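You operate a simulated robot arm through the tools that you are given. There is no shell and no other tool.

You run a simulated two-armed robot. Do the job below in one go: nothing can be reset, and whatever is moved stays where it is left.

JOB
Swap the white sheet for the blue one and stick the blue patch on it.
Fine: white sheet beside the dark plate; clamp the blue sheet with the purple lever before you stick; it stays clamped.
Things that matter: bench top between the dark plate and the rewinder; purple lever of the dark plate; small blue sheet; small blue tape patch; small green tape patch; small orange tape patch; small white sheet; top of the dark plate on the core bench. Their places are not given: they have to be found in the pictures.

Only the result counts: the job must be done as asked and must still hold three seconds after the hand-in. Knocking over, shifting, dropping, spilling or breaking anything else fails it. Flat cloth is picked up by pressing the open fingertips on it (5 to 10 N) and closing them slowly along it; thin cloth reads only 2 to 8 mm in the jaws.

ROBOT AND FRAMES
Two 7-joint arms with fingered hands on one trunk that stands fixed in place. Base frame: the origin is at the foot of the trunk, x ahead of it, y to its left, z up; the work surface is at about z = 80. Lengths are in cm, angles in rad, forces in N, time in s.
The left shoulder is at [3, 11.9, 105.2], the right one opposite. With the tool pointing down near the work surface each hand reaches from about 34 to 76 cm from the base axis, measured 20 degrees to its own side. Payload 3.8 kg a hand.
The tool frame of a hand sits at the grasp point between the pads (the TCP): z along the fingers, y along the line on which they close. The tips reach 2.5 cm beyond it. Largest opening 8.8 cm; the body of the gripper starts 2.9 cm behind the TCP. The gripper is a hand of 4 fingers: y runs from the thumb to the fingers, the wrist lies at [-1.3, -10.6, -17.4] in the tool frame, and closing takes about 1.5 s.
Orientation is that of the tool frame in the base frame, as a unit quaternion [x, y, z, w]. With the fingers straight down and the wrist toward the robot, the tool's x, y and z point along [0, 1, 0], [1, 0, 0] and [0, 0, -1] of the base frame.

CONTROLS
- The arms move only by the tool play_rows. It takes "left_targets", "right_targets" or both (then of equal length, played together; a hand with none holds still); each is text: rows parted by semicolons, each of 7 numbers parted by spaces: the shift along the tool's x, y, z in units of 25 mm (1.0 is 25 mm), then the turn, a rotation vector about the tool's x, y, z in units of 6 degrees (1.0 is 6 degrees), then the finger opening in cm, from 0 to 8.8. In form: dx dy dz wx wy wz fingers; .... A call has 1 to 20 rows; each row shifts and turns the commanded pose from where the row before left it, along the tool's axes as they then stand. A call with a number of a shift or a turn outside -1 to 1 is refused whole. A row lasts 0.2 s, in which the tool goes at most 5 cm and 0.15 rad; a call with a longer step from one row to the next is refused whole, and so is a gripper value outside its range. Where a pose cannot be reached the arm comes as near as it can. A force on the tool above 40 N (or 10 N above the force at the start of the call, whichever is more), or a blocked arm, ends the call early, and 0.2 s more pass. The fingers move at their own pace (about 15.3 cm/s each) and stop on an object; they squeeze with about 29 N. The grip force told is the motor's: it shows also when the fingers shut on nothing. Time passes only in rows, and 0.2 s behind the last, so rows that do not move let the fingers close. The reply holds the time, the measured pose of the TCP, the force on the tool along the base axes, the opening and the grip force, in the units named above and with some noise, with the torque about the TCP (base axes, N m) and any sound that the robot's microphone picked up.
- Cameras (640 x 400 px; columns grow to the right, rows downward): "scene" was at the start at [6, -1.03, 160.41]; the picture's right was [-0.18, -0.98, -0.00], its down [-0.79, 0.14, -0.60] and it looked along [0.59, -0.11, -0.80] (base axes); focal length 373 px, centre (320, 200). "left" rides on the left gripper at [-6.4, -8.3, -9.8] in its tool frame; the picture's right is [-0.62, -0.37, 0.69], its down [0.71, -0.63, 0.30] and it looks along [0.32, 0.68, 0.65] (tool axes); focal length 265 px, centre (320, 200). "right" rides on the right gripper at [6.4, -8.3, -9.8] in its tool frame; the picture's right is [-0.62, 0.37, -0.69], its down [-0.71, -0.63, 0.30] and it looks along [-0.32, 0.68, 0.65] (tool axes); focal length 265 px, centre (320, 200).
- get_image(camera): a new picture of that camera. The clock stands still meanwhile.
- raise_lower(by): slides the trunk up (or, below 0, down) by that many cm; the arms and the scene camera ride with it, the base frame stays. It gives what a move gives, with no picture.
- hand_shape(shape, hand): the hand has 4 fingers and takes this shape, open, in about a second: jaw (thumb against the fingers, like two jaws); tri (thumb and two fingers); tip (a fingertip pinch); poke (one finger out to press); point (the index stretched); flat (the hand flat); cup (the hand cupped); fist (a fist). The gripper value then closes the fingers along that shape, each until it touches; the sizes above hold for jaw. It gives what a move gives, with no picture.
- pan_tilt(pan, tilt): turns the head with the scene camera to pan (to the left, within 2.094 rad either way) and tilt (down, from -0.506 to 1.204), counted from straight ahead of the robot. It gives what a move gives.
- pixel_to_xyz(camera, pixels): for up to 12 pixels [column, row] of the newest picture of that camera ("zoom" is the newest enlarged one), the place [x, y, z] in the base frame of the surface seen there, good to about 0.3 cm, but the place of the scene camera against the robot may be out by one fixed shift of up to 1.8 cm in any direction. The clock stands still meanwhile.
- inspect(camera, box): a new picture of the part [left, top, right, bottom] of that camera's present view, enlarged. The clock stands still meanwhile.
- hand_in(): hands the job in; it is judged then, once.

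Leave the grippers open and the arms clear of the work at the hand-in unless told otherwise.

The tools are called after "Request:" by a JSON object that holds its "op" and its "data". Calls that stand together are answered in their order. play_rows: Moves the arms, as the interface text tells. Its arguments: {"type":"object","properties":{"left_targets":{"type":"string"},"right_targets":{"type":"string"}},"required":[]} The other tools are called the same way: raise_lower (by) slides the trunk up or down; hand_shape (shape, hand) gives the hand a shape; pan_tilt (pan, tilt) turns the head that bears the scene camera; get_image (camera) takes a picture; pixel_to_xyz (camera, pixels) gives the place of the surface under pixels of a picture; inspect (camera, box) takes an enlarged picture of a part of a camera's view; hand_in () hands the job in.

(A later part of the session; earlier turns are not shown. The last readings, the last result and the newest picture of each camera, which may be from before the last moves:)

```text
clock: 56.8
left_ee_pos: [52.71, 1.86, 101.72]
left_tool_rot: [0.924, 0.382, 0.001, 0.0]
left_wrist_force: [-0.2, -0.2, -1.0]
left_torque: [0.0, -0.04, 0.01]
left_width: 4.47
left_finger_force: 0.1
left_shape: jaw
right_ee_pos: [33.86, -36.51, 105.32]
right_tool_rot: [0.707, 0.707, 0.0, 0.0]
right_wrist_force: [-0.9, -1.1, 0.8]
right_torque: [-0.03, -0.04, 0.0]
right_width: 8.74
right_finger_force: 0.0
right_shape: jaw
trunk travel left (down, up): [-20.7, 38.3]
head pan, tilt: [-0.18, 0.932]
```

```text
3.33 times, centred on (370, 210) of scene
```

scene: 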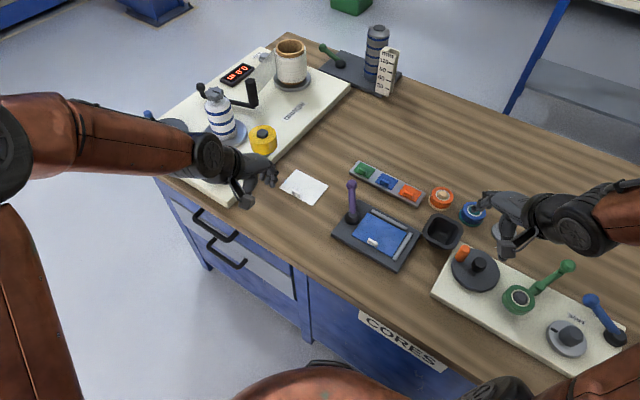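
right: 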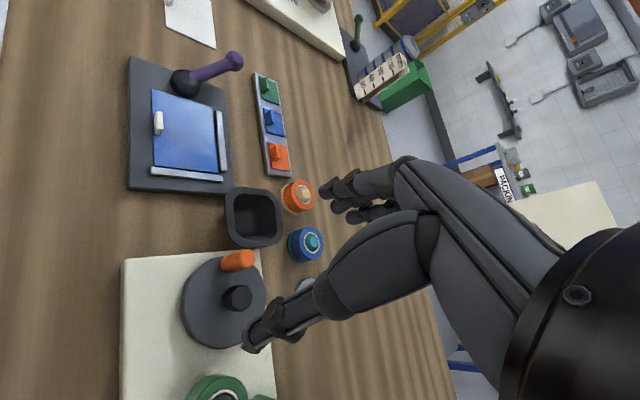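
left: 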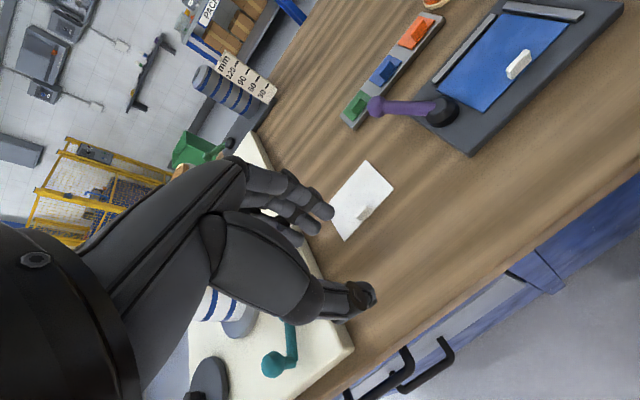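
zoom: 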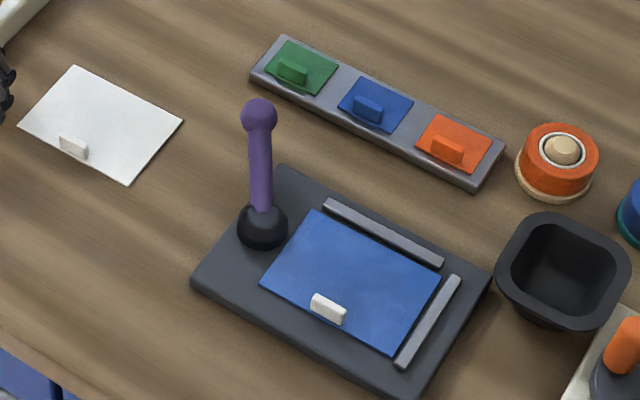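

Knob centre is about (61.6, -19.6, 86), hub centre about (54.1, -18.4), so the lever points nearly straight ahead now. I bring the right hand, closed as a stick, over to the lever's left side (60.4, -14.5), staying high, while the left hand backs off a little.

Request:
{"op": "play_rows", "data": {"left_targets": "0 -0.2 0 0 0 0 4.5; 0 -0.2 0 0 0 0 4.5; 0 -0.2 0 0 0 0 4.5; 0 -0.2 0 0 0 0 4.5; 0 -0.2 0 0 0 0 4.5; 0 -0.2 0 0 0 0 4.5; 0 -0.2 0 0 0 0 4.5; 0 -0.2 0 0 0 0 4.5; 0 -0.2 0 0 0 0 4.5; 0 -0.2 0 0 0 0 4.5; 0 -0.2 0 0 0 0 4.5; 0 -0.2 0 0 0 0 4.5; 0 0 0 0 0 0 4.5; 0 0 0 0 0 0 4.5; 0 0 0 0 0 0 4.5", "right_targets": "0.3 0.3 0 0 0 0 6; 0.75 0.9 0 0 0 0 3; 0.75 0.9 0 0 0 0 0; 0.75 0.9 0 0 0 0 0; 0.75 0.9 0 0 0 0 0; 0.75 0.9 0 0 0 0 0; 0.75 0.9 0 0 0 0 0; 0.75 0.9 0 0 0 0 0; 0.75 0.9 0 0 0 0 0; 0.75 0.9 0 0 0 0 0; 0.75 0.9 0 0 0 0 0; 0.75 0.9 0 0 0 0 0; 0.25 0.4 0 0 0 0 0; 0 0 0.8 0 0 0 0; 0 0 0 0 0 0 0"}}

Request:
{"op": "get_image", "data": {"camera": "scene"}}

Request:
{"op": "get_image", "data": {"camera": "right"}}

Request:
{"op": "get_image", "data": {"camera": "left"}}

```text
clock: 60.0
left_ee_pos: [48.55, 6.17, 101.67]
left_tool_rot: [0.924, 0.383, 0.0, 0.001]
left_wrist_force: [-0.3, -0.9, 0.1]
left_torque: [-0.03, -0.05, 0.0]
left_width: 4.51
left_finger_force: 0.0
left_shape: jaw
right_ee_pos: [60.41, -14.58, 103.44]
right_tool_rot: [0.707, 0.707, 0.0, 0.0]
right_wrist_force: [0.4, 0.7, -0.6]
right_torque: [0.04, 0.01, 0.03]
right_width: 0.01
right_finger_force: 29.1
right_shape: jaw
trunk travel left (down, up): [-20.7, 38.3]
head pan, tilt: [-0.18, 0.932]
```

```text
taken
```

scene: 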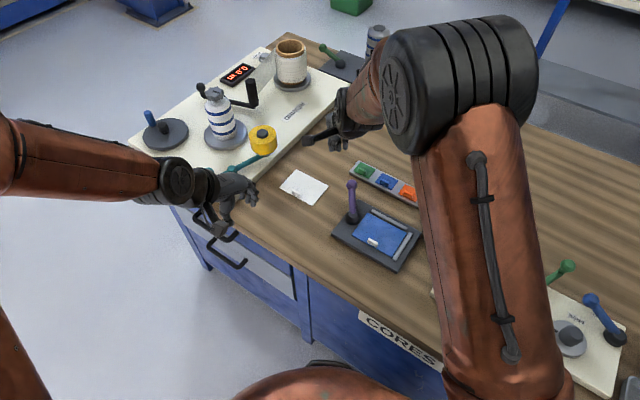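

```text
taken
```

right: 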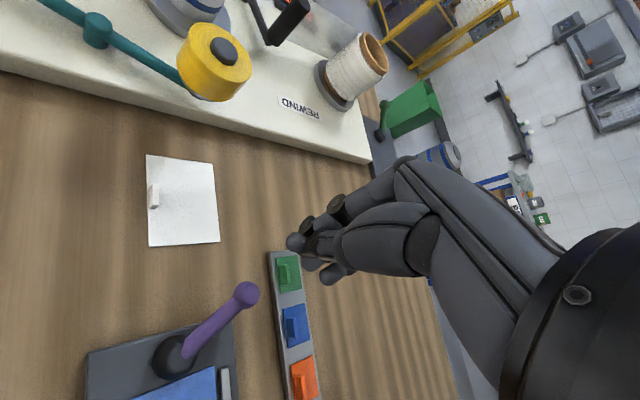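

```text
taken
```

left: 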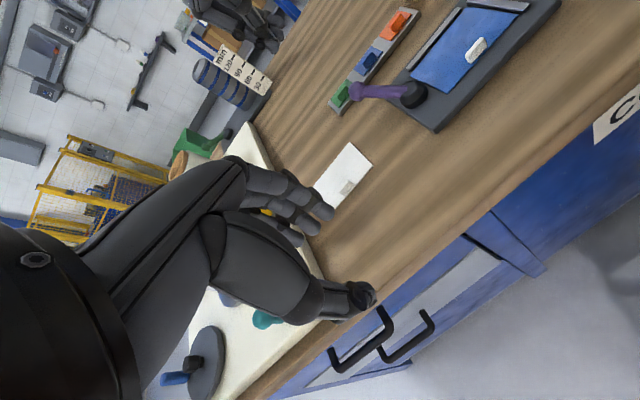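

The right hand is above the bench just left of the lever (tips now at pixel (296,245), knob at (245,293)). I lower it to TCP z about 86.8, tips at about 84.

Request:
{"op": "play_rows", "data": {"right_targets": "0 0 0.6 0 0 0 0; 0 0 0.9 0 0 0 0; 0 0 0.9 0 0 0 0; 0 0 0.9 0 0 0 0; 0 0 0.9 0 0 0 0; 0 0 0.9 0 0 0 0; 0 0 0.8 0 0 0 0; 0 0 0.5 0 0 0 0; 0 0 0.26 0 0 0 0; 0 0 0 0 0 0 0"}}

Request:
{"op": "get_image", "data": {"camera": "right"}}

Request:
{"op": "inspect", "data": {"camera": "scene", "box": [280, 90, 440, 260]}}

Request:
{"op": "inspect", "data": {"camera": "left", "box": [280, 0, 560, 200]}}

```text
clock: 62.2
left_ee_pos: [48.55, 6.12, 101.63]
left_tool_rot: [0.924, 0.382, 0.0, 0.0]
left_wrist_force: [0.4, 0.2, -0.9]
left_torque: [0.02, 0.01, 0.02]
left_width: 4.51
left_finger_force: 0.1
left_shape: jaw
right_ee_pos: [60.4, -14.47, 86.75]
right_tool_rot: [0.707, 0.707, 0.0, 0.0]
right_wrist_force: [0.2, 0.4, 0.5]
right_torque: [-0.05, 0.02, 0.04]
right_width: 0.0
right_finger_force: 29.1
right_shape: jaw
trunk travel left (down, up): [-20.7, 38.3]
head pan, tilt: [-0.18, 0.932]
```

```text
taken
```

right: 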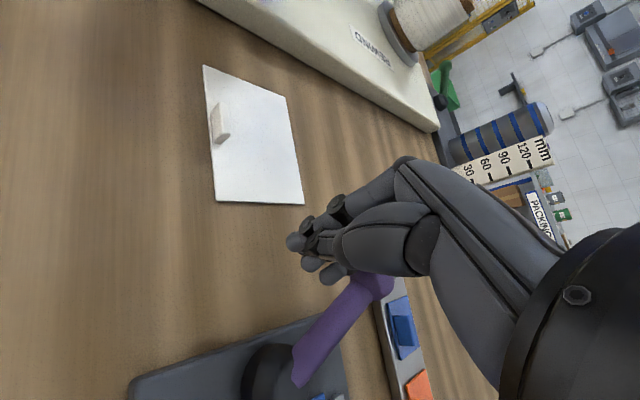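

```text
2.35 times, centred on (360, 175) of scene
```

zoom: 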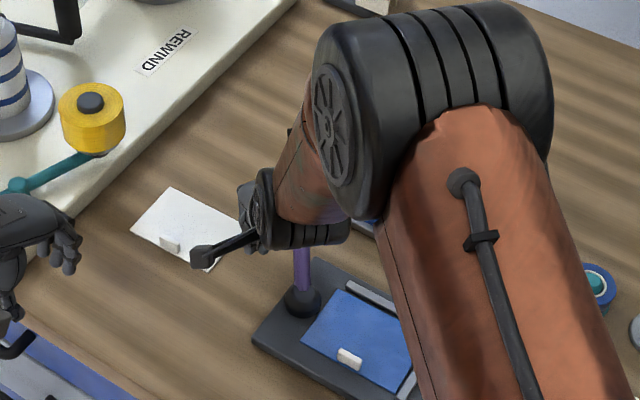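

```text
2.00 times, centred on (420, 100) of left
```

zoom: 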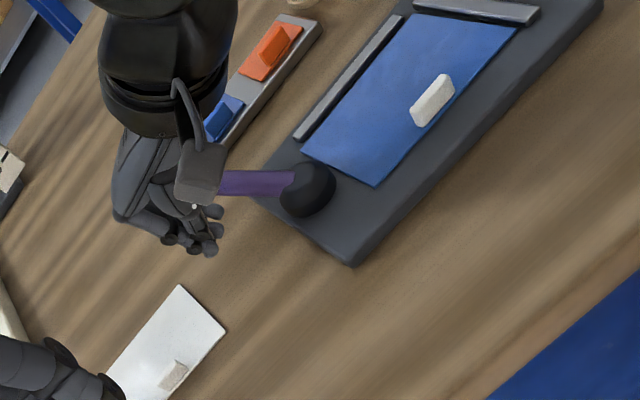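

The stick stands just left of the lever. I push it in the −y direction (to the right) in small steps, about 4.5 cm, and watch for force or a click.

Request:
{"op": "play_rows", "data": {"right_targets": "-0.3 0.03 0 0 0 0 0; -0.3 0.03 0 0 0 0 0; -0.3 0.03 0 0 0 0 0; -0.3 0.03 0 0 0 0 0; -0.3 0.03 0 0 0 0 0; -0.3 0.03 0 0 0 0 0; 0 0 0 0 0 0 0"}}

Request:
{"op": "get_image", "data": {"camera": "right"}}

Request:
{"op": "inspect", "data": {"camera": "left", "box": [280, 0, 560, 200]}}

```text
clock: 63.8
left_ee_pos: [48.52, 6.38, 101.65]
left_tool_rot: [0.924, 0.383, 0.0, 0.001]
left_wrist_force: [0.1, 0.3, 0.5]
left_torque: [-0.02, 0.03, 0.0]
left_width: 4.49
left_finger_force: 0.0
left_shape: jaw
right_ee_pos: [60.71, -18.72, 87.02]
right_tool_rot: [0.706, 0.708, 0.0, 0.003]
right_wrist_force: [-7.1, 14.2, 11.3]
right_torque: [-0.26, 0.02, -0.16]
right_width: 0.0
right_finger_force: 29.5
right_shape: jaw
trunk travel left (down, up): [-20.7, 38.3]
head pan, tilt: [-0.18, 0.932]
```

```text
taken
```

right: 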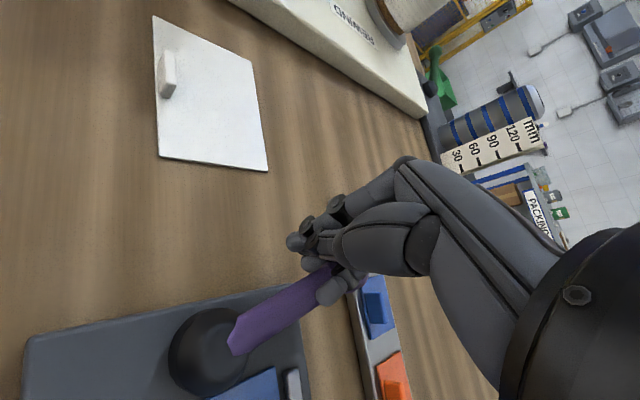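

```text
2.00 times, centred on (420, 100) of left
```

zoom: 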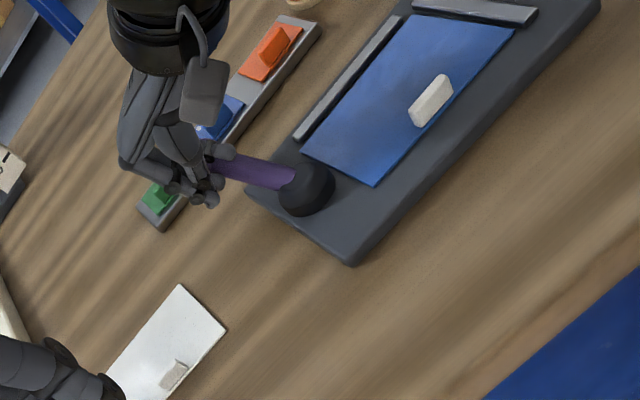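

The force has risen to about 14 N with a finger riding against the slanted shaft, so I stop. I back off to +y by 2 cm, then look closely at the lever before going on.

Request:
{"op": "play_rows", "data": {"right_targets": "0.3 0 0 0 0 0 0; 0.4 0 0 0 0 0 0; 0.3 0 -0.2 0 0 0 0; 0.2 0 -0.8 0 0 0 0; 0 0 -0.8 0 0 0 0; 0 0 0 0 0 0 0"}}

Request:
{"op": "get_image", "data": {"camera": "right"}}

Request:
{"op": "get_image", "data": {"camera": "left"}}

Request:
{"op": "inspect", "data": {"camera": "left", "box": [320, 20, 480, 140]}}

```text
clock: 65.2
left_ee_pos: [48.65, 6.41, 101.65]
left_tool_rot: [0.924, 0.383, 0.0, 0.0]
left_wrist_force: [0.9, -1.0, 0.5]
left_torque: [-0.03, -0.02, 0.02]
left_width: 4.51
left_finger_force: 0.1
left_shape: jaw
right_ee_pos: [60.86, -16.04, 91.29]
right_tool_rot: [0.707, 0.707, -0.001, 0.0]
right_wrist_force: [0.7, 0.6, 0.3]
right_torque: [-0.02, -0.01, 0.03]
right_width: 0.01
right_finger_force: 29.2
right_shape: jaw
trunk travel left (down, up): [-20.7, 38.3]
head pan, tilt: [-0.18, 0.932]
```

```text
taken
```

right: 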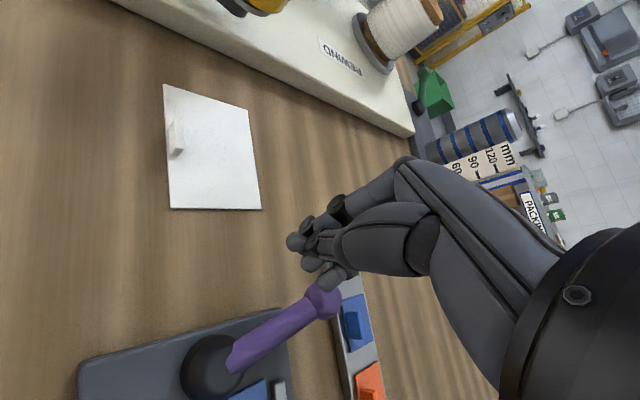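

```text
taken
```

left: 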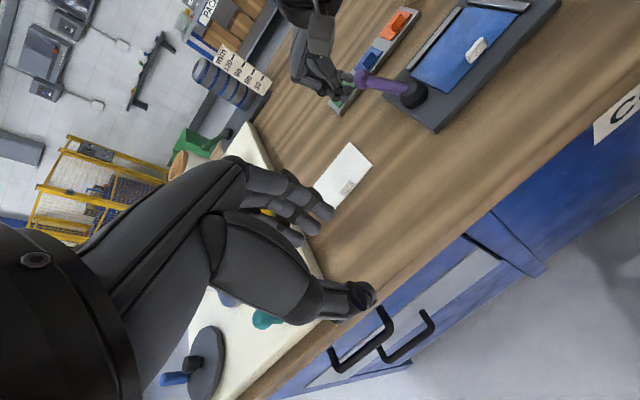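

```text
3.33 times, centred on (400, 80) of left
```

zoom: 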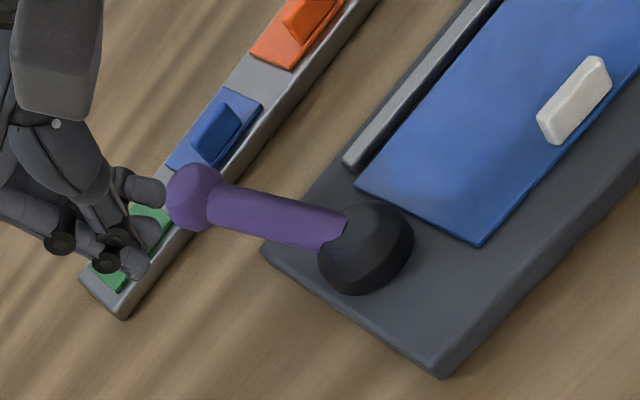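

The lever moved a bit further. I measure knob and hub in this enlargement and in the right picture.

Request:
{"op": "pixel_to_xyz", "data": {"camera": "zoom", "pixels": [[193, 197], [240, 208], [300, 222], [340, 235], [370, 235], [385, 225], [345, 275]]}}

Request:
{"op": "pixel_to_xyz", "data": {"camera": "right", "pixels": [[323, 301], [290, 325], [250, 350], [232, 360], [210, 365], [205, 350], [195, 385]]}}

```text
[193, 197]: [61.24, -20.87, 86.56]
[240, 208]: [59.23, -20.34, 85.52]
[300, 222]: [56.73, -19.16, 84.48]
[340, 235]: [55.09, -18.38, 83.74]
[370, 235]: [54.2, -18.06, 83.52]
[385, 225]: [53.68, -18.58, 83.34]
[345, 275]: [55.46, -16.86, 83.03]
```

```text
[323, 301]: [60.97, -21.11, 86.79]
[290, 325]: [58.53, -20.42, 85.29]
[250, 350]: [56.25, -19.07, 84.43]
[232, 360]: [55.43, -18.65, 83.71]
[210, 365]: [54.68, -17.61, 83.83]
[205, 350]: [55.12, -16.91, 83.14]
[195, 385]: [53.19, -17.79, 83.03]
```

The lever now stands at about 69° (knob at (61.1, -21.1), hub at (54.4, -18.1)), so it turns on. To guide it better I'll cage the knob with the right hand turned so its fingers pull along the arc: raise, turn the hand 66° (wrist to the right), then move above the knob.

Request:
{"op": "play_rows", "data": {"right_targets": "0 0 -0.9 0 0 0 2; 0 0 -1 0 0 -0.5 5; 0 0 0 0 0 -1 5; 0 0 0 0 0 -1 5; 0 0 0 0 0 -1 5; 0 0 0 0 0 -1 5; 0 0 0 0 0 -1 5; 0 0 0 0 0 -1 5; 0 0 0 0 0 -1 5; 0 0 0 0 0 -1 5; 0 0 0 0 0 -1 5; 0 0 0 0 0 -1 5; 0 0 0 0 0 -0.5 5; -0.3 -0.6 0 0 0 0 5; -0.3 -0.6 0 0 0 0 5; -0.31 -0.61 0 0 0 0 5; 0 0 0 0 0 0 5"}}

Request:
{"op": "get_image", "data": {"camera": "right"}}

Request:
{"op": "get_image", "data": {"camera": "scene"}}

Request:
{"op": "inspect", "data": {"camera": "left", "box": [280, 0, 560, 200]}}

```text
clock: 68.8
left_ee_pos: [48.64, 6.28, 101.58]
left_tool_rot: [0.924, 0.383, 0.0, 0.0]
left_wrist_force: [-0.5, 0.3, 0.5]
left_torque: [0.0, 0.02, 0.0]
left_width: 4.49
left_finger_force: 0.0
left_shape: jaw
right_ee_pos: [61.11, -21.01, 96.08]
right_tool_rot: [0.208, 0.978, 0.0, 0.0]
right_wrist_force: [-0.6, -0.4, -0.2]
right_torque: [0.03, 0.0, -0.05]
right_width: 4.97
right_finger_force: 0.0
right_shape: jaw
trunk travel left (down, up): [-20.7, 38.3]
head pan, tilt: [-0.18, 0.932]
```

```text
taken
```

right: 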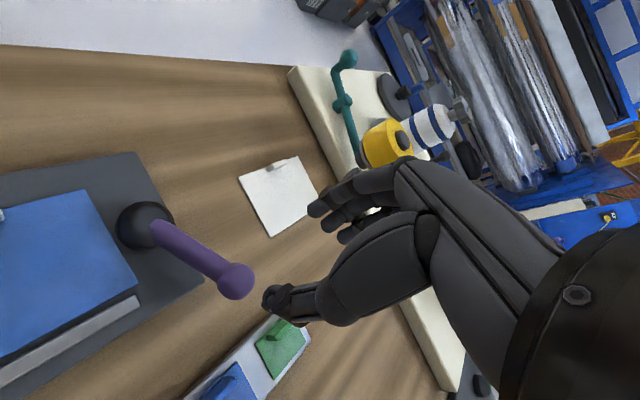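

```text
taken
```

scene: 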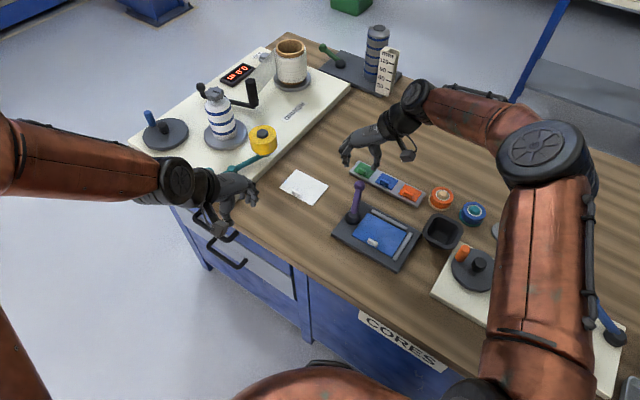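

```text
2.00 times, centred on (420, 100) of left
```

zoom: 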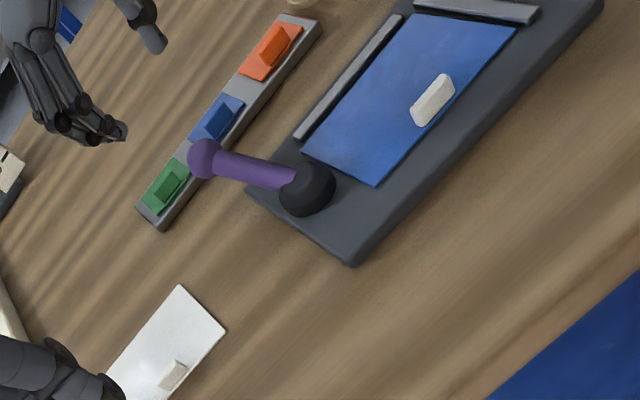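

The right hand can hold this heading. I measure the knob from here: right picture (236,281), shaft and hub.

Request:
{"op": "pixel_to_xyz", "data": {"camera": "right", "pixels": [[236, 281], [232, 276], [240, 288], [205, 258], [170, 235], [145, 225]]}}

Request:
{"op": "inspect", "data": {"camera": "right", "box": [100, 180, 330, 340]}}

```text
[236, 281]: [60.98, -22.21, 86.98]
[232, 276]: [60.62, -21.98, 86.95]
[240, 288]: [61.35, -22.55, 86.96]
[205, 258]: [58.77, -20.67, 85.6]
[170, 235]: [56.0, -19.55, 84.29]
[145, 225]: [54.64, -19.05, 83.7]
```

```text
2.50 times, centred on (215, 260) of right
```

zoom: 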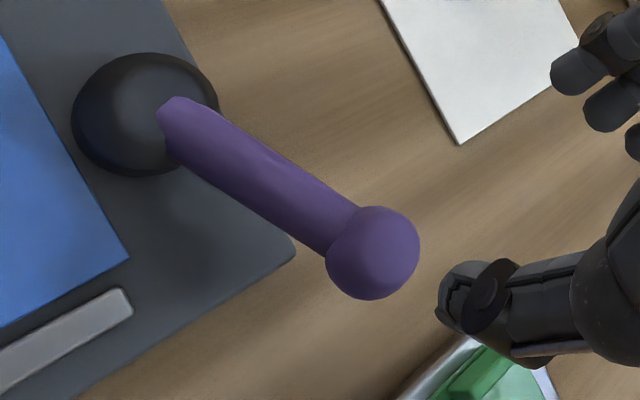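

Knob centre is about (61.2, -21.5, 86). I shift slightly and lower the open cage (5 cm) around it to TCP z about 86.5.

Request:
{"op": "play_rows", "data": {"right_targets": "-0.1 -0.15 0.4 0 0 0 5; 0 0 0.8 0 0 0 5; 0 0 0.8 0 0 0 5; 0 0 0.8 0 0 0 5; 0 0 0.6 0 0 0 5; 0 0 0.3 0 0 0 5; 0 0 0.13 0 0 0 5; 0 0 0 0 0 0 5"}}

Request:
{"op": "inspect", "data": {"camera": "right", "box": [180, 150, 400, 330]}}

Request:
{"op": "inspect", "data": {"camera": "left", "box": [320, 20, 480, 140]}}

```text
clock: 70.6
left_ee_pos: [48.64, 6.2, 101.6]
left_tool_rot: [0.924, 0.383, 0.001, 0.001]
left_wrist_force: [0.9, -0.4, 0.5]
left_torque: [0.04, 0.01, 0.0]
left_width: 4.51
left_finger_force: 0.0
left_shape: jaw
right_ee_pos: [61.2, -21.49, 86.29]
right_tool_rot: [0.208, 0.978, -0.001, 0.0]
right_wrist_force: [-0.1, -0.7, 0.3]
right_torque: [-0.02, 0.03, 0.02]
right_width: 4.95
right_finger_force: 0.1
right_shape: jaw
trunk travel left (down, up): [-20.7, 38.3]
head pan, tilt: [-0.18, 0.932]
```

```text
2.22 times, centred on (290, 240) of right
```

zoom: 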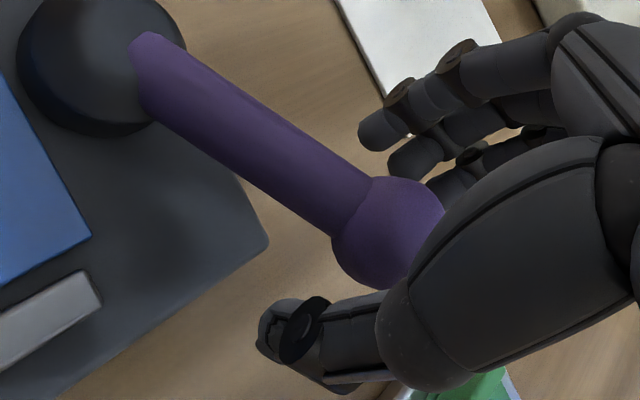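

```text
3.33 times, centred on (400, 80) of left
```

zoom: 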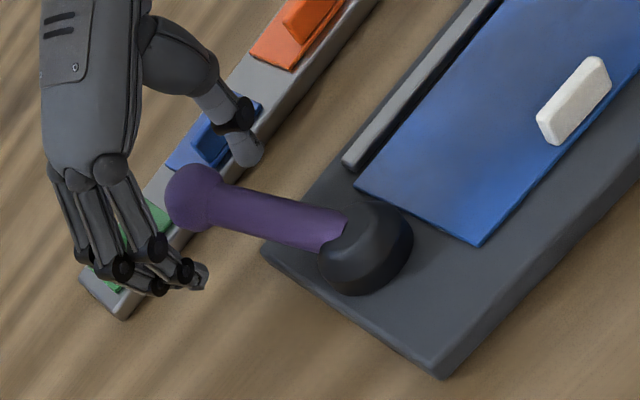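

The knob sits inside the cage, fingers on its left side, thumb on its right. I narrow to 3.2 cm and sweep along the arc with the hand turning along, 5 steps (about 30°).

Request:
{"op": "play_rows", "data": {"right_targets": "0 0 0 0 0 0 4; 0 0 0 0 0 0 3.2; 0 -0.15 0 0 0 0 3.2; 0.034 -0.317 0 0 0 1 3.2; 0.034 -0.317 0 0 0 1 3.2; 0.034 -0.317 0 0 0 1 3.2; 0.034 -0.317 0 0 0 1 3.2; 0.034 -0.317 0 0 0 1 3.2; 0 0 0 0 0 0 3.2"}}

Request:
{"op": "inspect", "data": {"camera": "right", "box": [180, 150, 400, 330]}}

Request:
{"op": "inspect", "data": {"camera": "left", "box": [320, 20, 480, 140]}}

```text
clock: 72.4
left_ee_pos: [48.86, 6.13, 101.44]
left_tool_rot: [0.924, 0.381, -0.002, 0.0]
left_wrist_force: [-0.5, -1.0, -0.6]
left_torque: [0.04, -0.02, -0.02]
left_width: 4.5
left_finger_force: 0.1
left_shape: jaw
right_ee_pos: [58.76, -23.33, 86.55]
right_tool_rot: [0.44, 0.898, 0.007, -0.005]
right_wrist_force: [17.2, 25.4, -8.3]
right_torque: [0.1, 0.13, 0.5]
right_width: 5.35
right_finger_force: 0.2
right_shape: jaw
trunk travel left (down, up): [-20.7, 38.3]
head pan, tilt: [-0.18, 0.932]
stopped in row 9 (right hand): the force on the tool passed its limit at 43 N (the readings are from after the stop); the commanded pose is now the measured one
```

```text
2.22 times, centred on (290, 240) of right
```

zoom: 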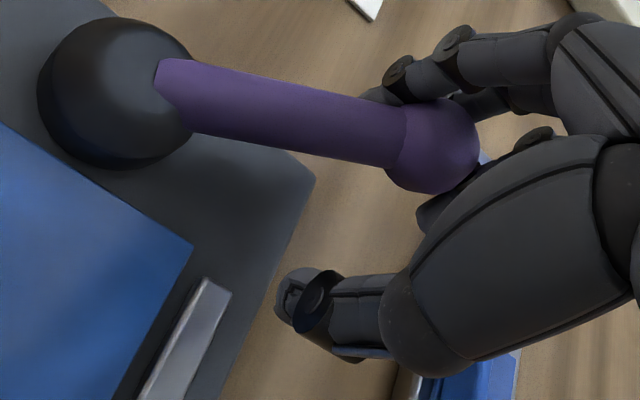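

```text
3.33 times, centred on (400, 80) of left
```

zoom: 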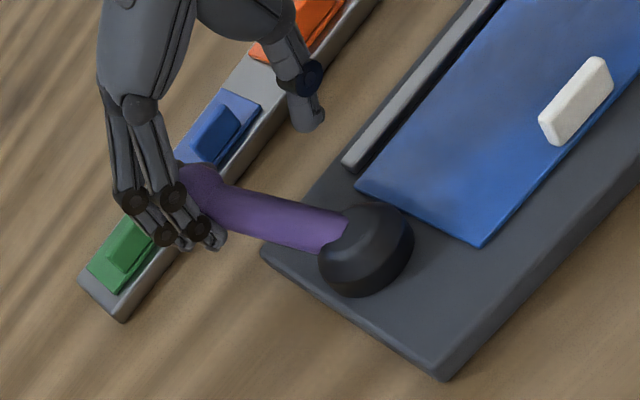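

The force jumped to 43 N without the lever moving further: it has met its end stop at about 70°. I back off at once (away from the finger contact, then straight up) and measure the lever and check nothing shifted.

Request:
{"op": "play_rows", "data": {"right_targets": "0 0.25 0 0 0 0 5; 0 0.1 0 0 0 0 5; 0 0 -0.5 0 0 0 5; 0 0 -0.9 0 0 0 5; 0 0 -0.9 0 0 0 5; 0 0 -0.9 0 0 0 5; 0 0 -0.9 0 0 0 5; 0 0 0 0 0 0 5"}}

Request:
{"op": "get_image", "data": {"camera": "right"}}

Request:
{"op": "inspect", "data": {"camera": "left", "box": [320, 20, 480, 140]}}

Request:
{"op": "inspect", "data": {"camera": "scene", "box": [310, 150, 440, 270]}}

```text
clock: 74.2
left_ee_pos: [48.55, 6.13, 101.56]
left_tool_rot: [0.924, 0.381, 0.001, 0.0]
left_wrist_force: [-0.1, -1.0, -0.2]
left_torque: [-0.01, 0.01, -0.01]
left_width: 4.5
left_finger_force: 0.1
left_shape: jaw
right_ee_pos: [59.22, -23.62, 96.81]
right_tool_rot: [0.444, 0.896, 0.003, -0.003]
right_wrist_force: [0.8, 0.3, 0.0]
right_torque: [-0.03, 0.0, -0.04]
right_width: 5.01
right_finger_force: 0.0
right_shape: jaw
trunk travel left (down, up): [-20.7, 38.3]
head pan, tilt: [-0.18, 0.932]
```

```text
taken
```

right: 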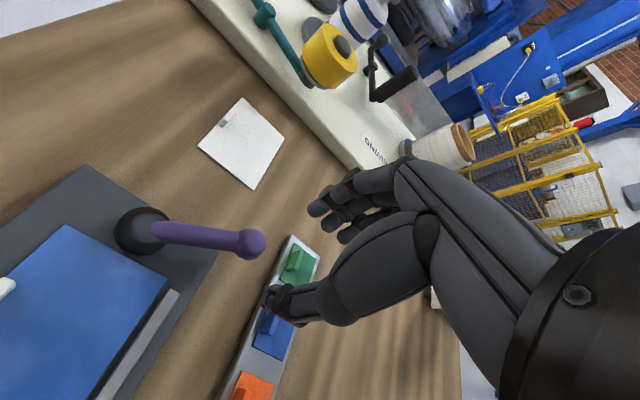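

```text
3.33 times, centred on (400, 80) of left
```

zoom: 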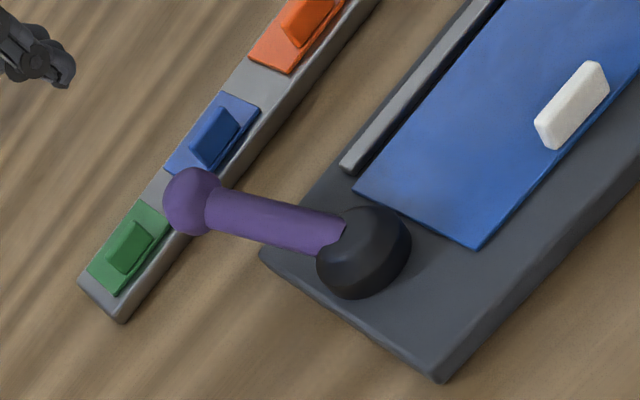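

```text
3.33 times, centred on (375, 210) of scene
```

zoom: 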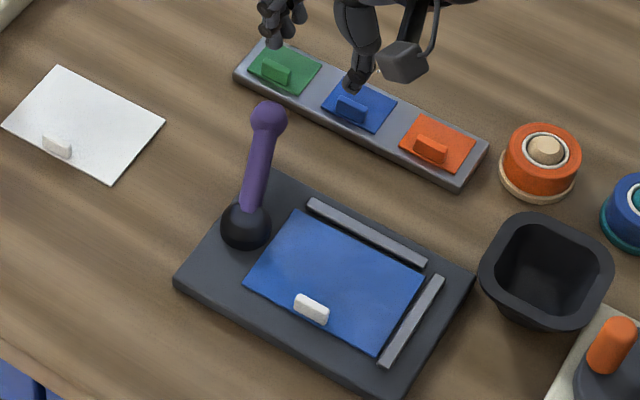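

The lever stays at about 70° against its stop, and nothing else moved. I take the right hand out of the way: raise it, move it back to the right, and begin turning it to the −45° heading needed for the patch handles.

Request:
{"op": "play_rows", "data": {"right_targets": "0 0 -0.8 0 0 0 5; 0 0 -0.9 0 0 0 5; 0 0 -0.9 0 0 0 5; -0.33 -0.89 0 0 0 0 5; -0.33 -0.89 0 0 0 0 5; -0.33 -0.89 0 0 0 0 5; -0.33 -0.89 0 0 0 0 5; -0.33 -0.89 0 0 0 0 5; -0.33 -0.89 0 0 0 0 5; -0.33 -0.89 0 0 0 0 5; 0 0 0 0 0 1 5; 0 0 0 0 0 1 5; 0 0 0 0 0 1 5; 0 0 0 0 0 1 5; 0 0 0 0 0 1 5; 0 0 0 0 0 1 5; 0 0 0 0 0 1 5; 0 0 0 0 0 0 5"}}

Request:
{"op": "get_image", "data": {"camera": "scene"}}

Request:
{"op": "get_image", "data": {"camera": "left"}}

Request:
{"op": "get_image", "data": {"camera": "right"}}

```text
clock: 78.0
left_ee_pos: [48.61, 5.89, 101.65]
left_tool_rot: [0.925, 0.381, -0.001, 0.0]
left_wrist_force: [0.8, 0.5, -0.3]
left_torque: [0.03, 0.01, 0.02]
left_width: 4.52
left_finger_force: 0.0
left_shape: jaw
right_ee_pos: [50.16, -37.82, 103.16]
right_tool_rot: [0.736, 0.677, 0.004, -0.002]
right_wrist_force: [0.3, -0.3, 0.4]
right_torque: [0.05, 0.02, 0.0]
right_width: 4.97
right_finger_force: 0.0
right_shape: jaw
trunk travel left (down, up): [-20.7, 38.3]
head pan, tilt: [-0.18, 0.932]
```

```text
taken
```

scene: 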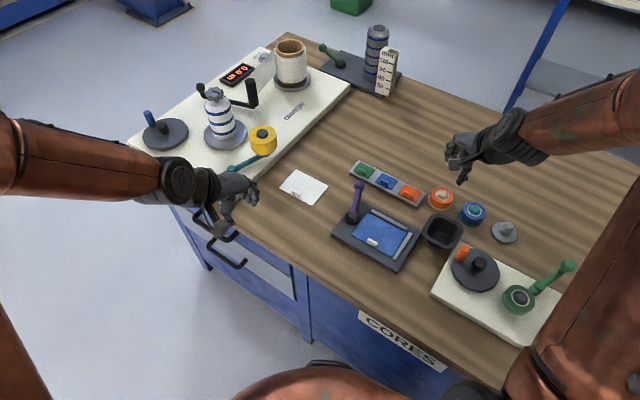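

```text
taken
```

left: 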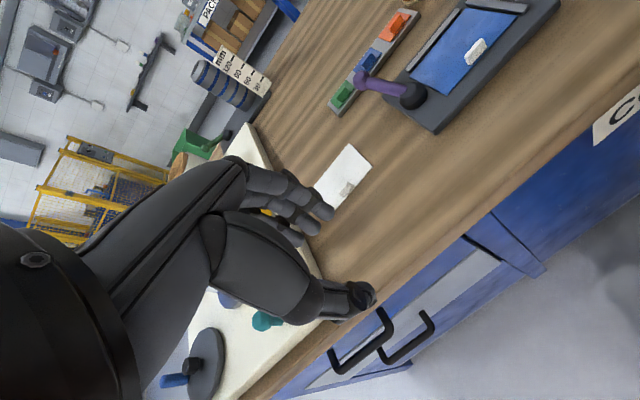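

```text
taken
```

right: 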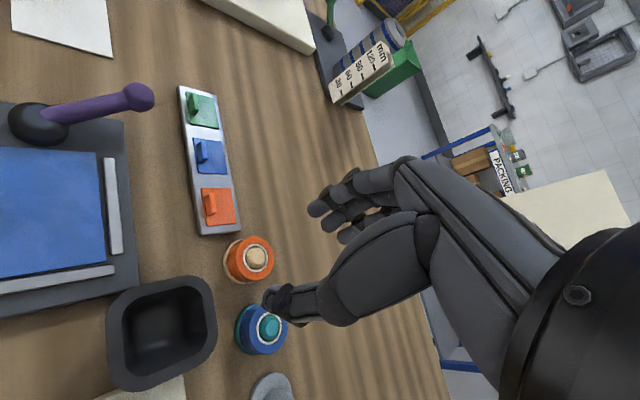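

The right hand is clear. Now I bring the left hand back over the blue tab to test gently whether the sheet is clamped.

Request:
{"op": "play_rows", "data": {"left_targets": "-0.83 0.726 0 0 0 0 4.5; -0.83 0.726 0 0 0 0 4.5; -0.83 0.726 0 0 0 0 4.5; -0.83 0.726 0 0 0 0 4.5; -0.83 0.726 0 0 0 0 4.5; -0.83 0.726 0 0 0 0 4.5; -0.83 0.726 0 0 0 0 4.5; -0.83 0.726 0 0 0 0 4.5; -0.83 0.726 0 0 0 0 4; -0.83 0.726 0 0 0 0 4; 0 0 0.85 0 0 0 4; 0 0 0.85 0 0 0 4; 0 0 0.85 0 0 0 4; 0 0 0.85 0 0 0 4; 0 0 0 0 0 0 4"}}

Request:
{"op": "get_image", "data": {"camera": "left"}}

Request:
{"op": "inspect", "data": {"camera": "left", "box": [310, 180, 470, 320]}}

Request:
{"op": "inspect", "data": {"camera": "right", "box": [0, 60, 180, 320]}}

```text
clock: 81.2
left_ee_pos: [46.65, -21.48, 93.22]
left_tool_rot: [0.924, 0.382, 0.0, -0.001]
left_wrist_force: [-0.5, -0.5, 0.1]
left_torque: [0.0, 0.01, -0.01]
left_width: 4.03
left_finger_force: 0.0
left_shape: jaw
right_ee_pos: [50.35, -37.6, 103.1]
right_tool_rot: [0.736, 0.677, 0.003, -0.003]
right_wrist_force: [-0.5, 0.7, 0.3]
right_torque: [0.03, 0.01, -0.01]
right_width: 4.99
right_finger_force: 0.0
right_shape: jaw
trunk travel left (down, up): [-20.7, 38.3]
head pan, tilt: [-0.18, 0.932]
```

```text
taken
```

left: 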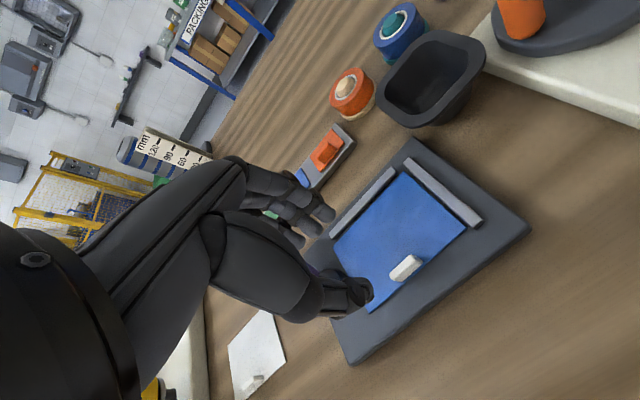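

```text
2.86 times, centred on (390, 250) of left
```

zoom: 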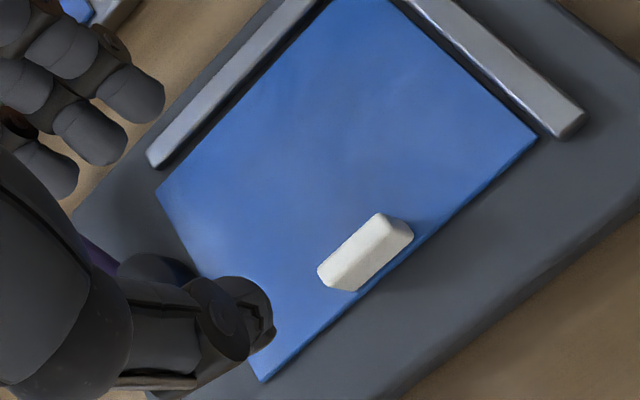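

```text
1.54 times, centred on (90, 190) of right
```

zoom: 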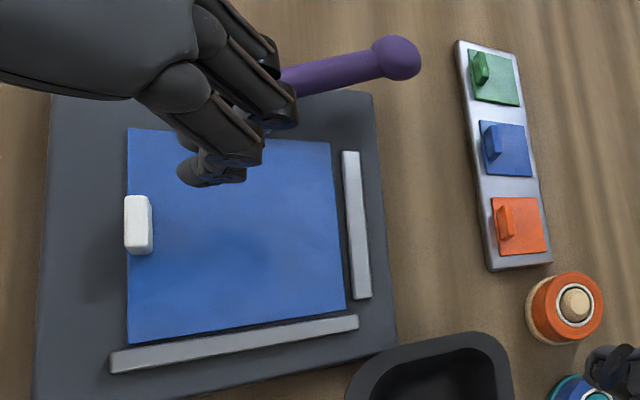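

The sheet is in place. I lower onto the tab, close softly, then pull only 2 mm toward −q (the front) to feel for resistance.

Request:
{"op": "play_rows", "data": {"left_targets": "0 0.08 0.5 0 0 0 4; 0 0 0.8 0 0 0 4; 0 0 0.8 0 0 0 4; 0 0 0.7 0 0 0 4; 0 0 0.4 0 0 0 4; 0 0 0.17 0 0 0 4; 0 0 0 0 0 0 3; 0 0 0 0 0 0 2.2; 0 0 0 0 0 0 1.6; 0 0 0 0 0 0 1.1; 0 0 0 0 0 0 0.8; 0 0 0 0 0 0 0.5; 0 0 0 0 0 0 0.2; 0 0 0 0 0 0 0; 0 0 0 0 0 0 0; 0 0 0 0 0 0 0"}}

Request:
{"op": "inspect", "data": {"camera": "right", "box": [0, 60, 180, 320]}}

Request:
{"op": "play_rows", "data": {"left_targets": "0 -0.04 0 0 0 0 0; 0 -0.04 0 0 0 0 0; 0 0 0 0 0 0 0"}}

Request:
{"op": "inspect", "data": {"camera": "right", "box": [0, 60, 180, 320]}}

```text
clock: 84.6
left_ee_pos: [46.81, -21.5, 84.78]
left_tool_rot: [0.924, 0.382, 0.0, 0.0]
left_wrist_force: [-1.1, 0.0, 0.2]
left_torque: [-0.01, -0.01, -0.02]
left_width: 0.24
left_finger_force: 28.5
left_shape: jaw
right_ee_pos: [50.28, -37.74, 103.19]
right_tool_rot: [0.735, 0.678, 0.003, -0.003]
right_wrist_force: [0.8, 0.7, 1.3]
right_torque: [0.02, 0.0, 0.02]
right_width: 4.98
right_finger_force: 0.0
right_shape: jaw
trunk travel left (down, up): [-20.7, 38.3]
head pan, tilt: [-0.18, 0.932]
```

```text
1.54 times, centred on (90, 190) of right
```

zoom: 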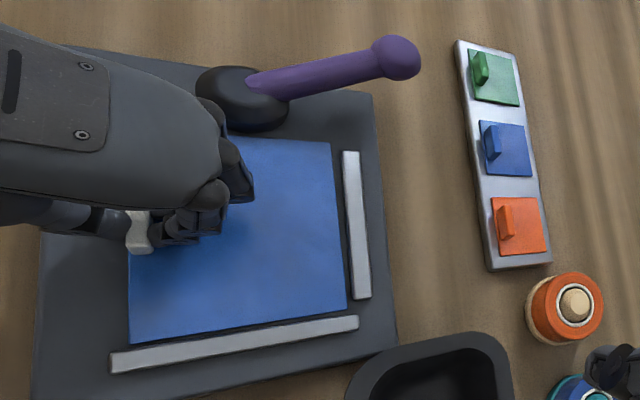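

```text
clock: 85.4
left_ee_pos: [46.55, -21.41, 84.67]
left_tool_rot: [0.924, 0.382, -0.001, 0.0]
left_wrist_force: [0.8, 0.0, 0.6]
left_torque: [-0.04, -0.03, 0.02]
left_width: 0.22
left_finger_force: 28.8
left_shape: jaw
right_ee_pos: [50.32, -37.59, 103.19]
right_tool_rot: [0.735, 0.678, 0.003, -0.004]
right_wrist_force: [0.7, 0.5, 0.1]
right_torque: [-0.01, 0.0, -0.01]
right_width: 4.97
right_finger_force: 0.1
right_shape: jaw
trunk travel left (down, up): [-20.7, 38.3]
head pan, tilt: [-0.18, 0.932]
```

```text
1.54 times, centred on (90, 190) of right
```

zoom: 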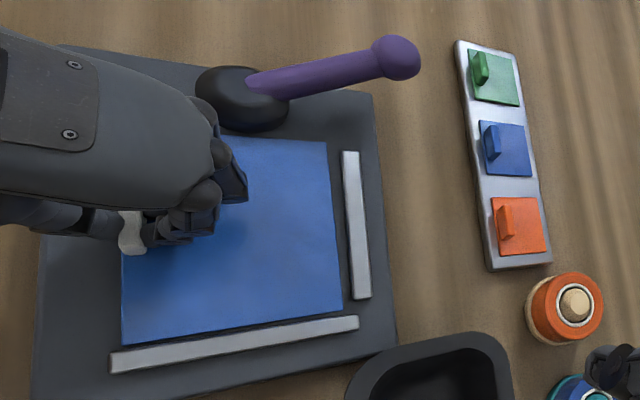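

The sheet slid freely by 2 mm with under 1 N, so it is not clamped yet: this end of the lever's travel is apparently not the clamping one. I slide the sheet back those 2 mm, release the tab and rise.

Request:
{"op": "play_rows", "data": {"left_targets": "0 0.04 0 0 0 0 0; 0 0.04 0 0 0 0 0; 0 0 0 0 0 0 0; 0 0 0 0 0 0 0.4; 0 0 0 0 0 0 0.8; 0 0 0 0 0 0 1.2; 0 0 0 0 0 0 1.6; 0 0 0 0 0 0 2.2; 0 0 0 0 0 0 3; 0 0 0 0 0 0 4; 0 0 0 0 0 0 4; 0 0 0 0 0 0 4; 0 0 -0.4 0 0 0 4; 0 0 -0.8 0 0 0 4; 0 0 -0.8 0 0 0 4; 0 0 -0.8 0 0 0 4; 0 0 -0.8 0 0 0 4; 0 0 0 0 0 0 4"}}

Request:
{"op": "inspect", "data": {"camera": "right", "box": [0, 60, 180, 320]}}

Request:
{"op": "get_image", "data": {"camera": "left"}}

```text
clock: 89.2
left_ee_pos: [46.83, -21.57, 93.71]
left_tool_rot: [0.924, 0.381, -0.001, -0.001]
left_wrist_force: [-0.1, 0.6, 0.1]
left_torque: [-0.02, 0.03, -0.03]
left_width: 3.96
left_finger_force: 0.0
left_shape: jaw
right_ee_pos: [50.28, -37.65, 103.19]
right_tool_rot: [0.735, 0.678, 0.003, -0.004]
right_wrist_force: [0.0, -0.4, -0.1]
right_torque: [0.02, -0.03, -0.01]
right_width: 4.99
right_finger_force: 0.1
right_shape: jaw
trunk travel left (down, up): [-20.7, 38.3]
head pan, tilt: [-0.18, 0.932]
```

```text
1.54 times, centred on (90, 190) of right
```

zoom: 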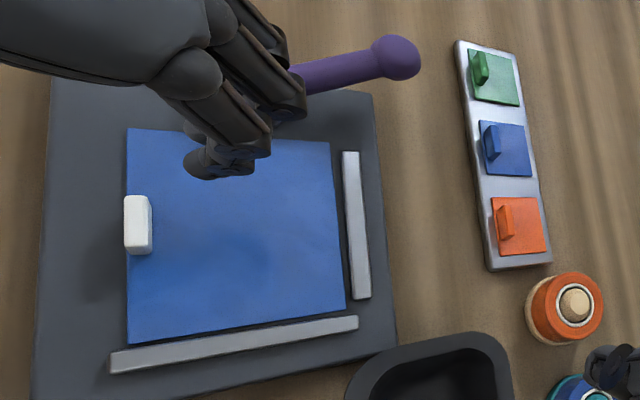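

```text
taken
```

left: 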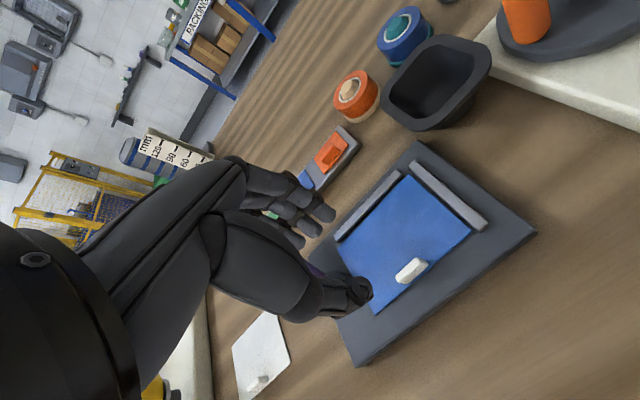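

The sheet is back in place. Next I try the lever the other way round. With the left fingers closed as a stick I go to the far side of the lever (about (59.0, -24.4)), while the right hand moves 5 cm further away.

Request:
{"op": "play_rows", "data": {"left_targets": "0 0 -0.5 0 0 0 2; 0.443 0.708 0 0 0 0 0; 0.443 0.708 0 0 0 0 0; 0.443 0.708 0 0 0 0 0; 0.443 0.708 0 0 0 0 0; 0.443 0.708 0 0 0 0 0; 0.443 0.708 0 0 0 0 0; 0 0 0 0 0 0 0", "right_targets": "-0.5 0 0 0 0 0 5; -0.5 0 0 0 0 0 5; -0.5 0 0 0 0 0 5; -0.5 0 0 0 0 0 5; 0 0 0 0 0 0 5; 0 0 0 0 0 0 5; 0 0 0 0 0 0 5; 0 0 0 0 0 0 5"}}

Request:
{"op": "get_image", "data": {"camera": "left"}}

Request:
{"op": "get_image", "data": {"camera": "right"}}

Request:
{"op": "get_image", "data": {"camera": "scene"}}

```text
clock: 91.0
left_ee_pos: [59.04, -24.32, 95.0]
left_tool_rot: [0.924, 0.382, 0.001, 0.0]
left_wrist_force: [0.6, 0.5, 0.3]
left_torque: [0.0, 0.0, 0.01]
left_width: 0.0
left_finger_force: 28.8
left_shape: jaw
right_ee_pos: [49.87, -42.7, 103.18]
right_tool_rot: [0.736, 0.677, 0.003, -0.003]
right_wrist_force: [0.0, -0.2, 0.1]
right_torque: [0.02, 0.0, -0.01]
right_width: 4.99
right_finger_force: 0.0
right_shape: jaw
trunk travel left (down, up): [-20.7, 38.3]
head pan, tilt: [-0.18, 0.932]
```

```text
taken
```

left: 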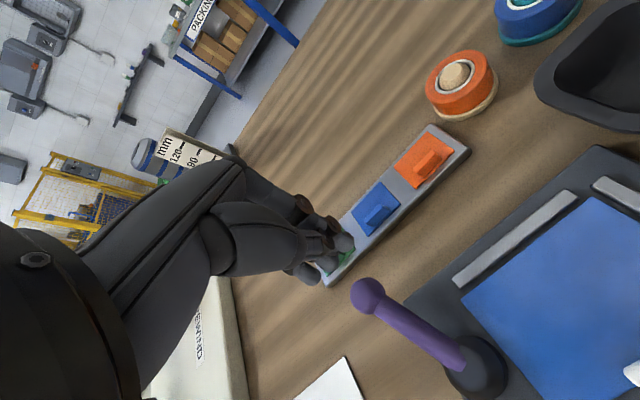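

```text
taken
```

right: 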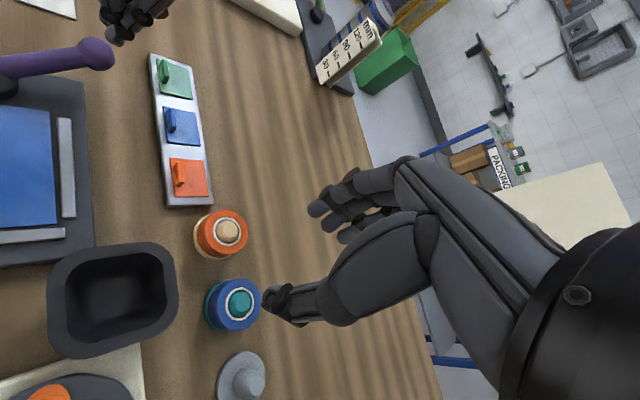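

```text
taken
```

scene: 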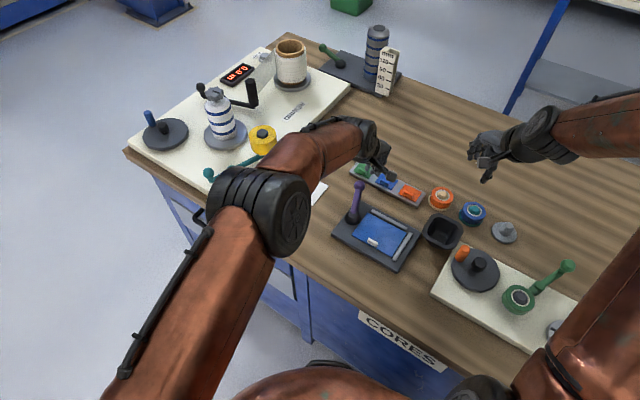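

The knob at (370,296) lies only about 3 cm from the stick's axis, so I shift 1 cm toward −p first, then lower to TCP z about 86.

Request:
{"op": "play_rows", "data": {"left_targets": "-0.4 0 0 0 0 0 0; 0 0 0.8 0 0 0 0; 0 0 0.9 0 0 0 0; 0 0 0.9 0 0 0 0; 0 0 0.7 0 0 0 0; 0 0 0.3 0 0 0 0; 0 0 0 0 0 0 0"}}

Request:
{"op": "get_image", "data": {"camera": "left"}}

Request:
{"op": "inspect", "data": {"camera": "right", "box": [0, 0, 220, 150]}}

```text
clock: 92.6
left_ee_pos: [58.33, -25.04, 86.08]
left_tool_rot: [0.924, 0.382, 0.0, 0.0]
left_wrist_force: [-0.1, 0.6, -0.1]
left_torque: [0.02, 0.0, 0.03]
left_width: 0.0
left_finger_force: 29.0
left_shape: jaw
right_ee_pos: [49.94, -42.56, 103.06]
right_tool_rot: [0.735, 0.678, 0.003, -0.003]
right_wrist_force: [-2.0, 0.5, 0.1]
right_torque: [0.0, 0.01, -0.02]
right_width: 5.0
right_finger_force: 0.1
right_shape: jaw
trunk travel left (down, up): [-20.7, 38.3]
head pan, tilt: [-0.18, 0.932]
```

```text
taken
```

left: 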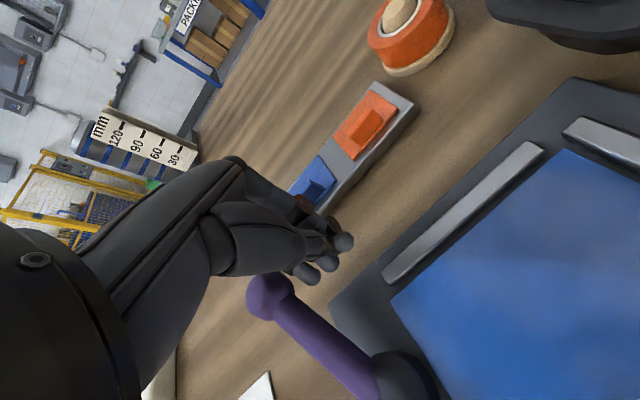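

```text
2.67 times, centred on (110, 75) of right
```

zoom: 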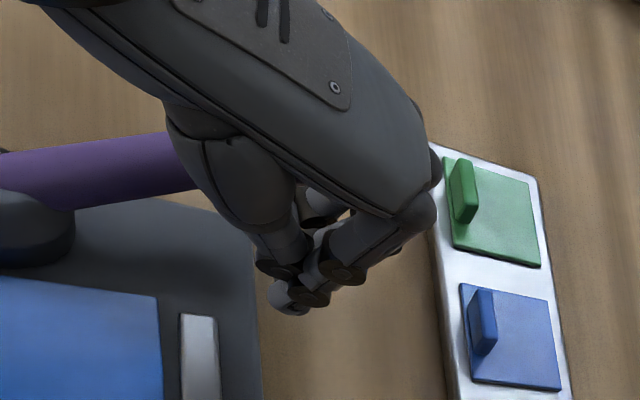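

The stick is beside the knob on its −p side. I push toward +p in small steps, following the arc, and watch the force.

Request:
{"op": "play_rows", "data": {"left_targets": "0.3 0 0 0 0 0 0; 0.3 0 0 0 0 0 0; 0.25 -0.08 0 0 0 0 0; 0.25 -0.12 0 0 0 0 0; 0.25 -0.14 0 0 0 0 0; 0.25 -0.16 0 0 0 0 0; 0 0 0 0 0 0 0"}}

Request:
{"op": "get_image", "data": {"camera": "left"}}

Request:
{"op": "inspect", "data": {"camera": "right", "box": [0, 0, 220, 150]}}

```text
clock: 94.2
left_ee_pos: [60.16, -21.34, 85.99]
left_tool_rot: [0.924, 0.382, -0.001, 0.0]
left_wrist_force: [-0.6, -0.3, -1.0]
left_torque: [-0.04, 0.02, 0.05]
left_width: 0.0
left_finger_force: 28.9
left_shape: jaw
right_ee_pos: [49.85, -42.67, 103.09]
right_tool_rot: [0.736, 0.677, 0.002, -0.003]
right_wrist_force: [-0.3, 0.2, -0.2]
right_torque: [-0.01, -0.03, 0.04]
right_width: 4.98
right_finger_force: 0.0
right_shape: jaw
trunk travel left (down, up): [-20.7, 38.3]
head pan, tilt: [-0.18, 0.932]
```

```text
taken
```

left: 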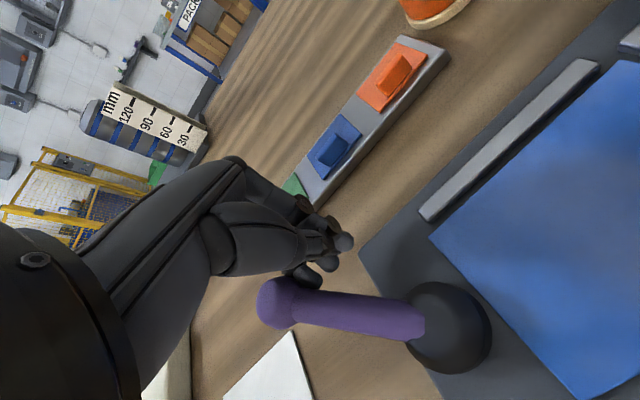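

```text
2.67 times, centred on (110, 75) of right
```

zoom: 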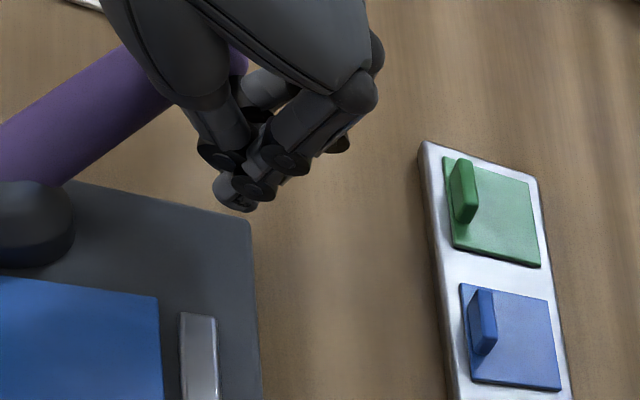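

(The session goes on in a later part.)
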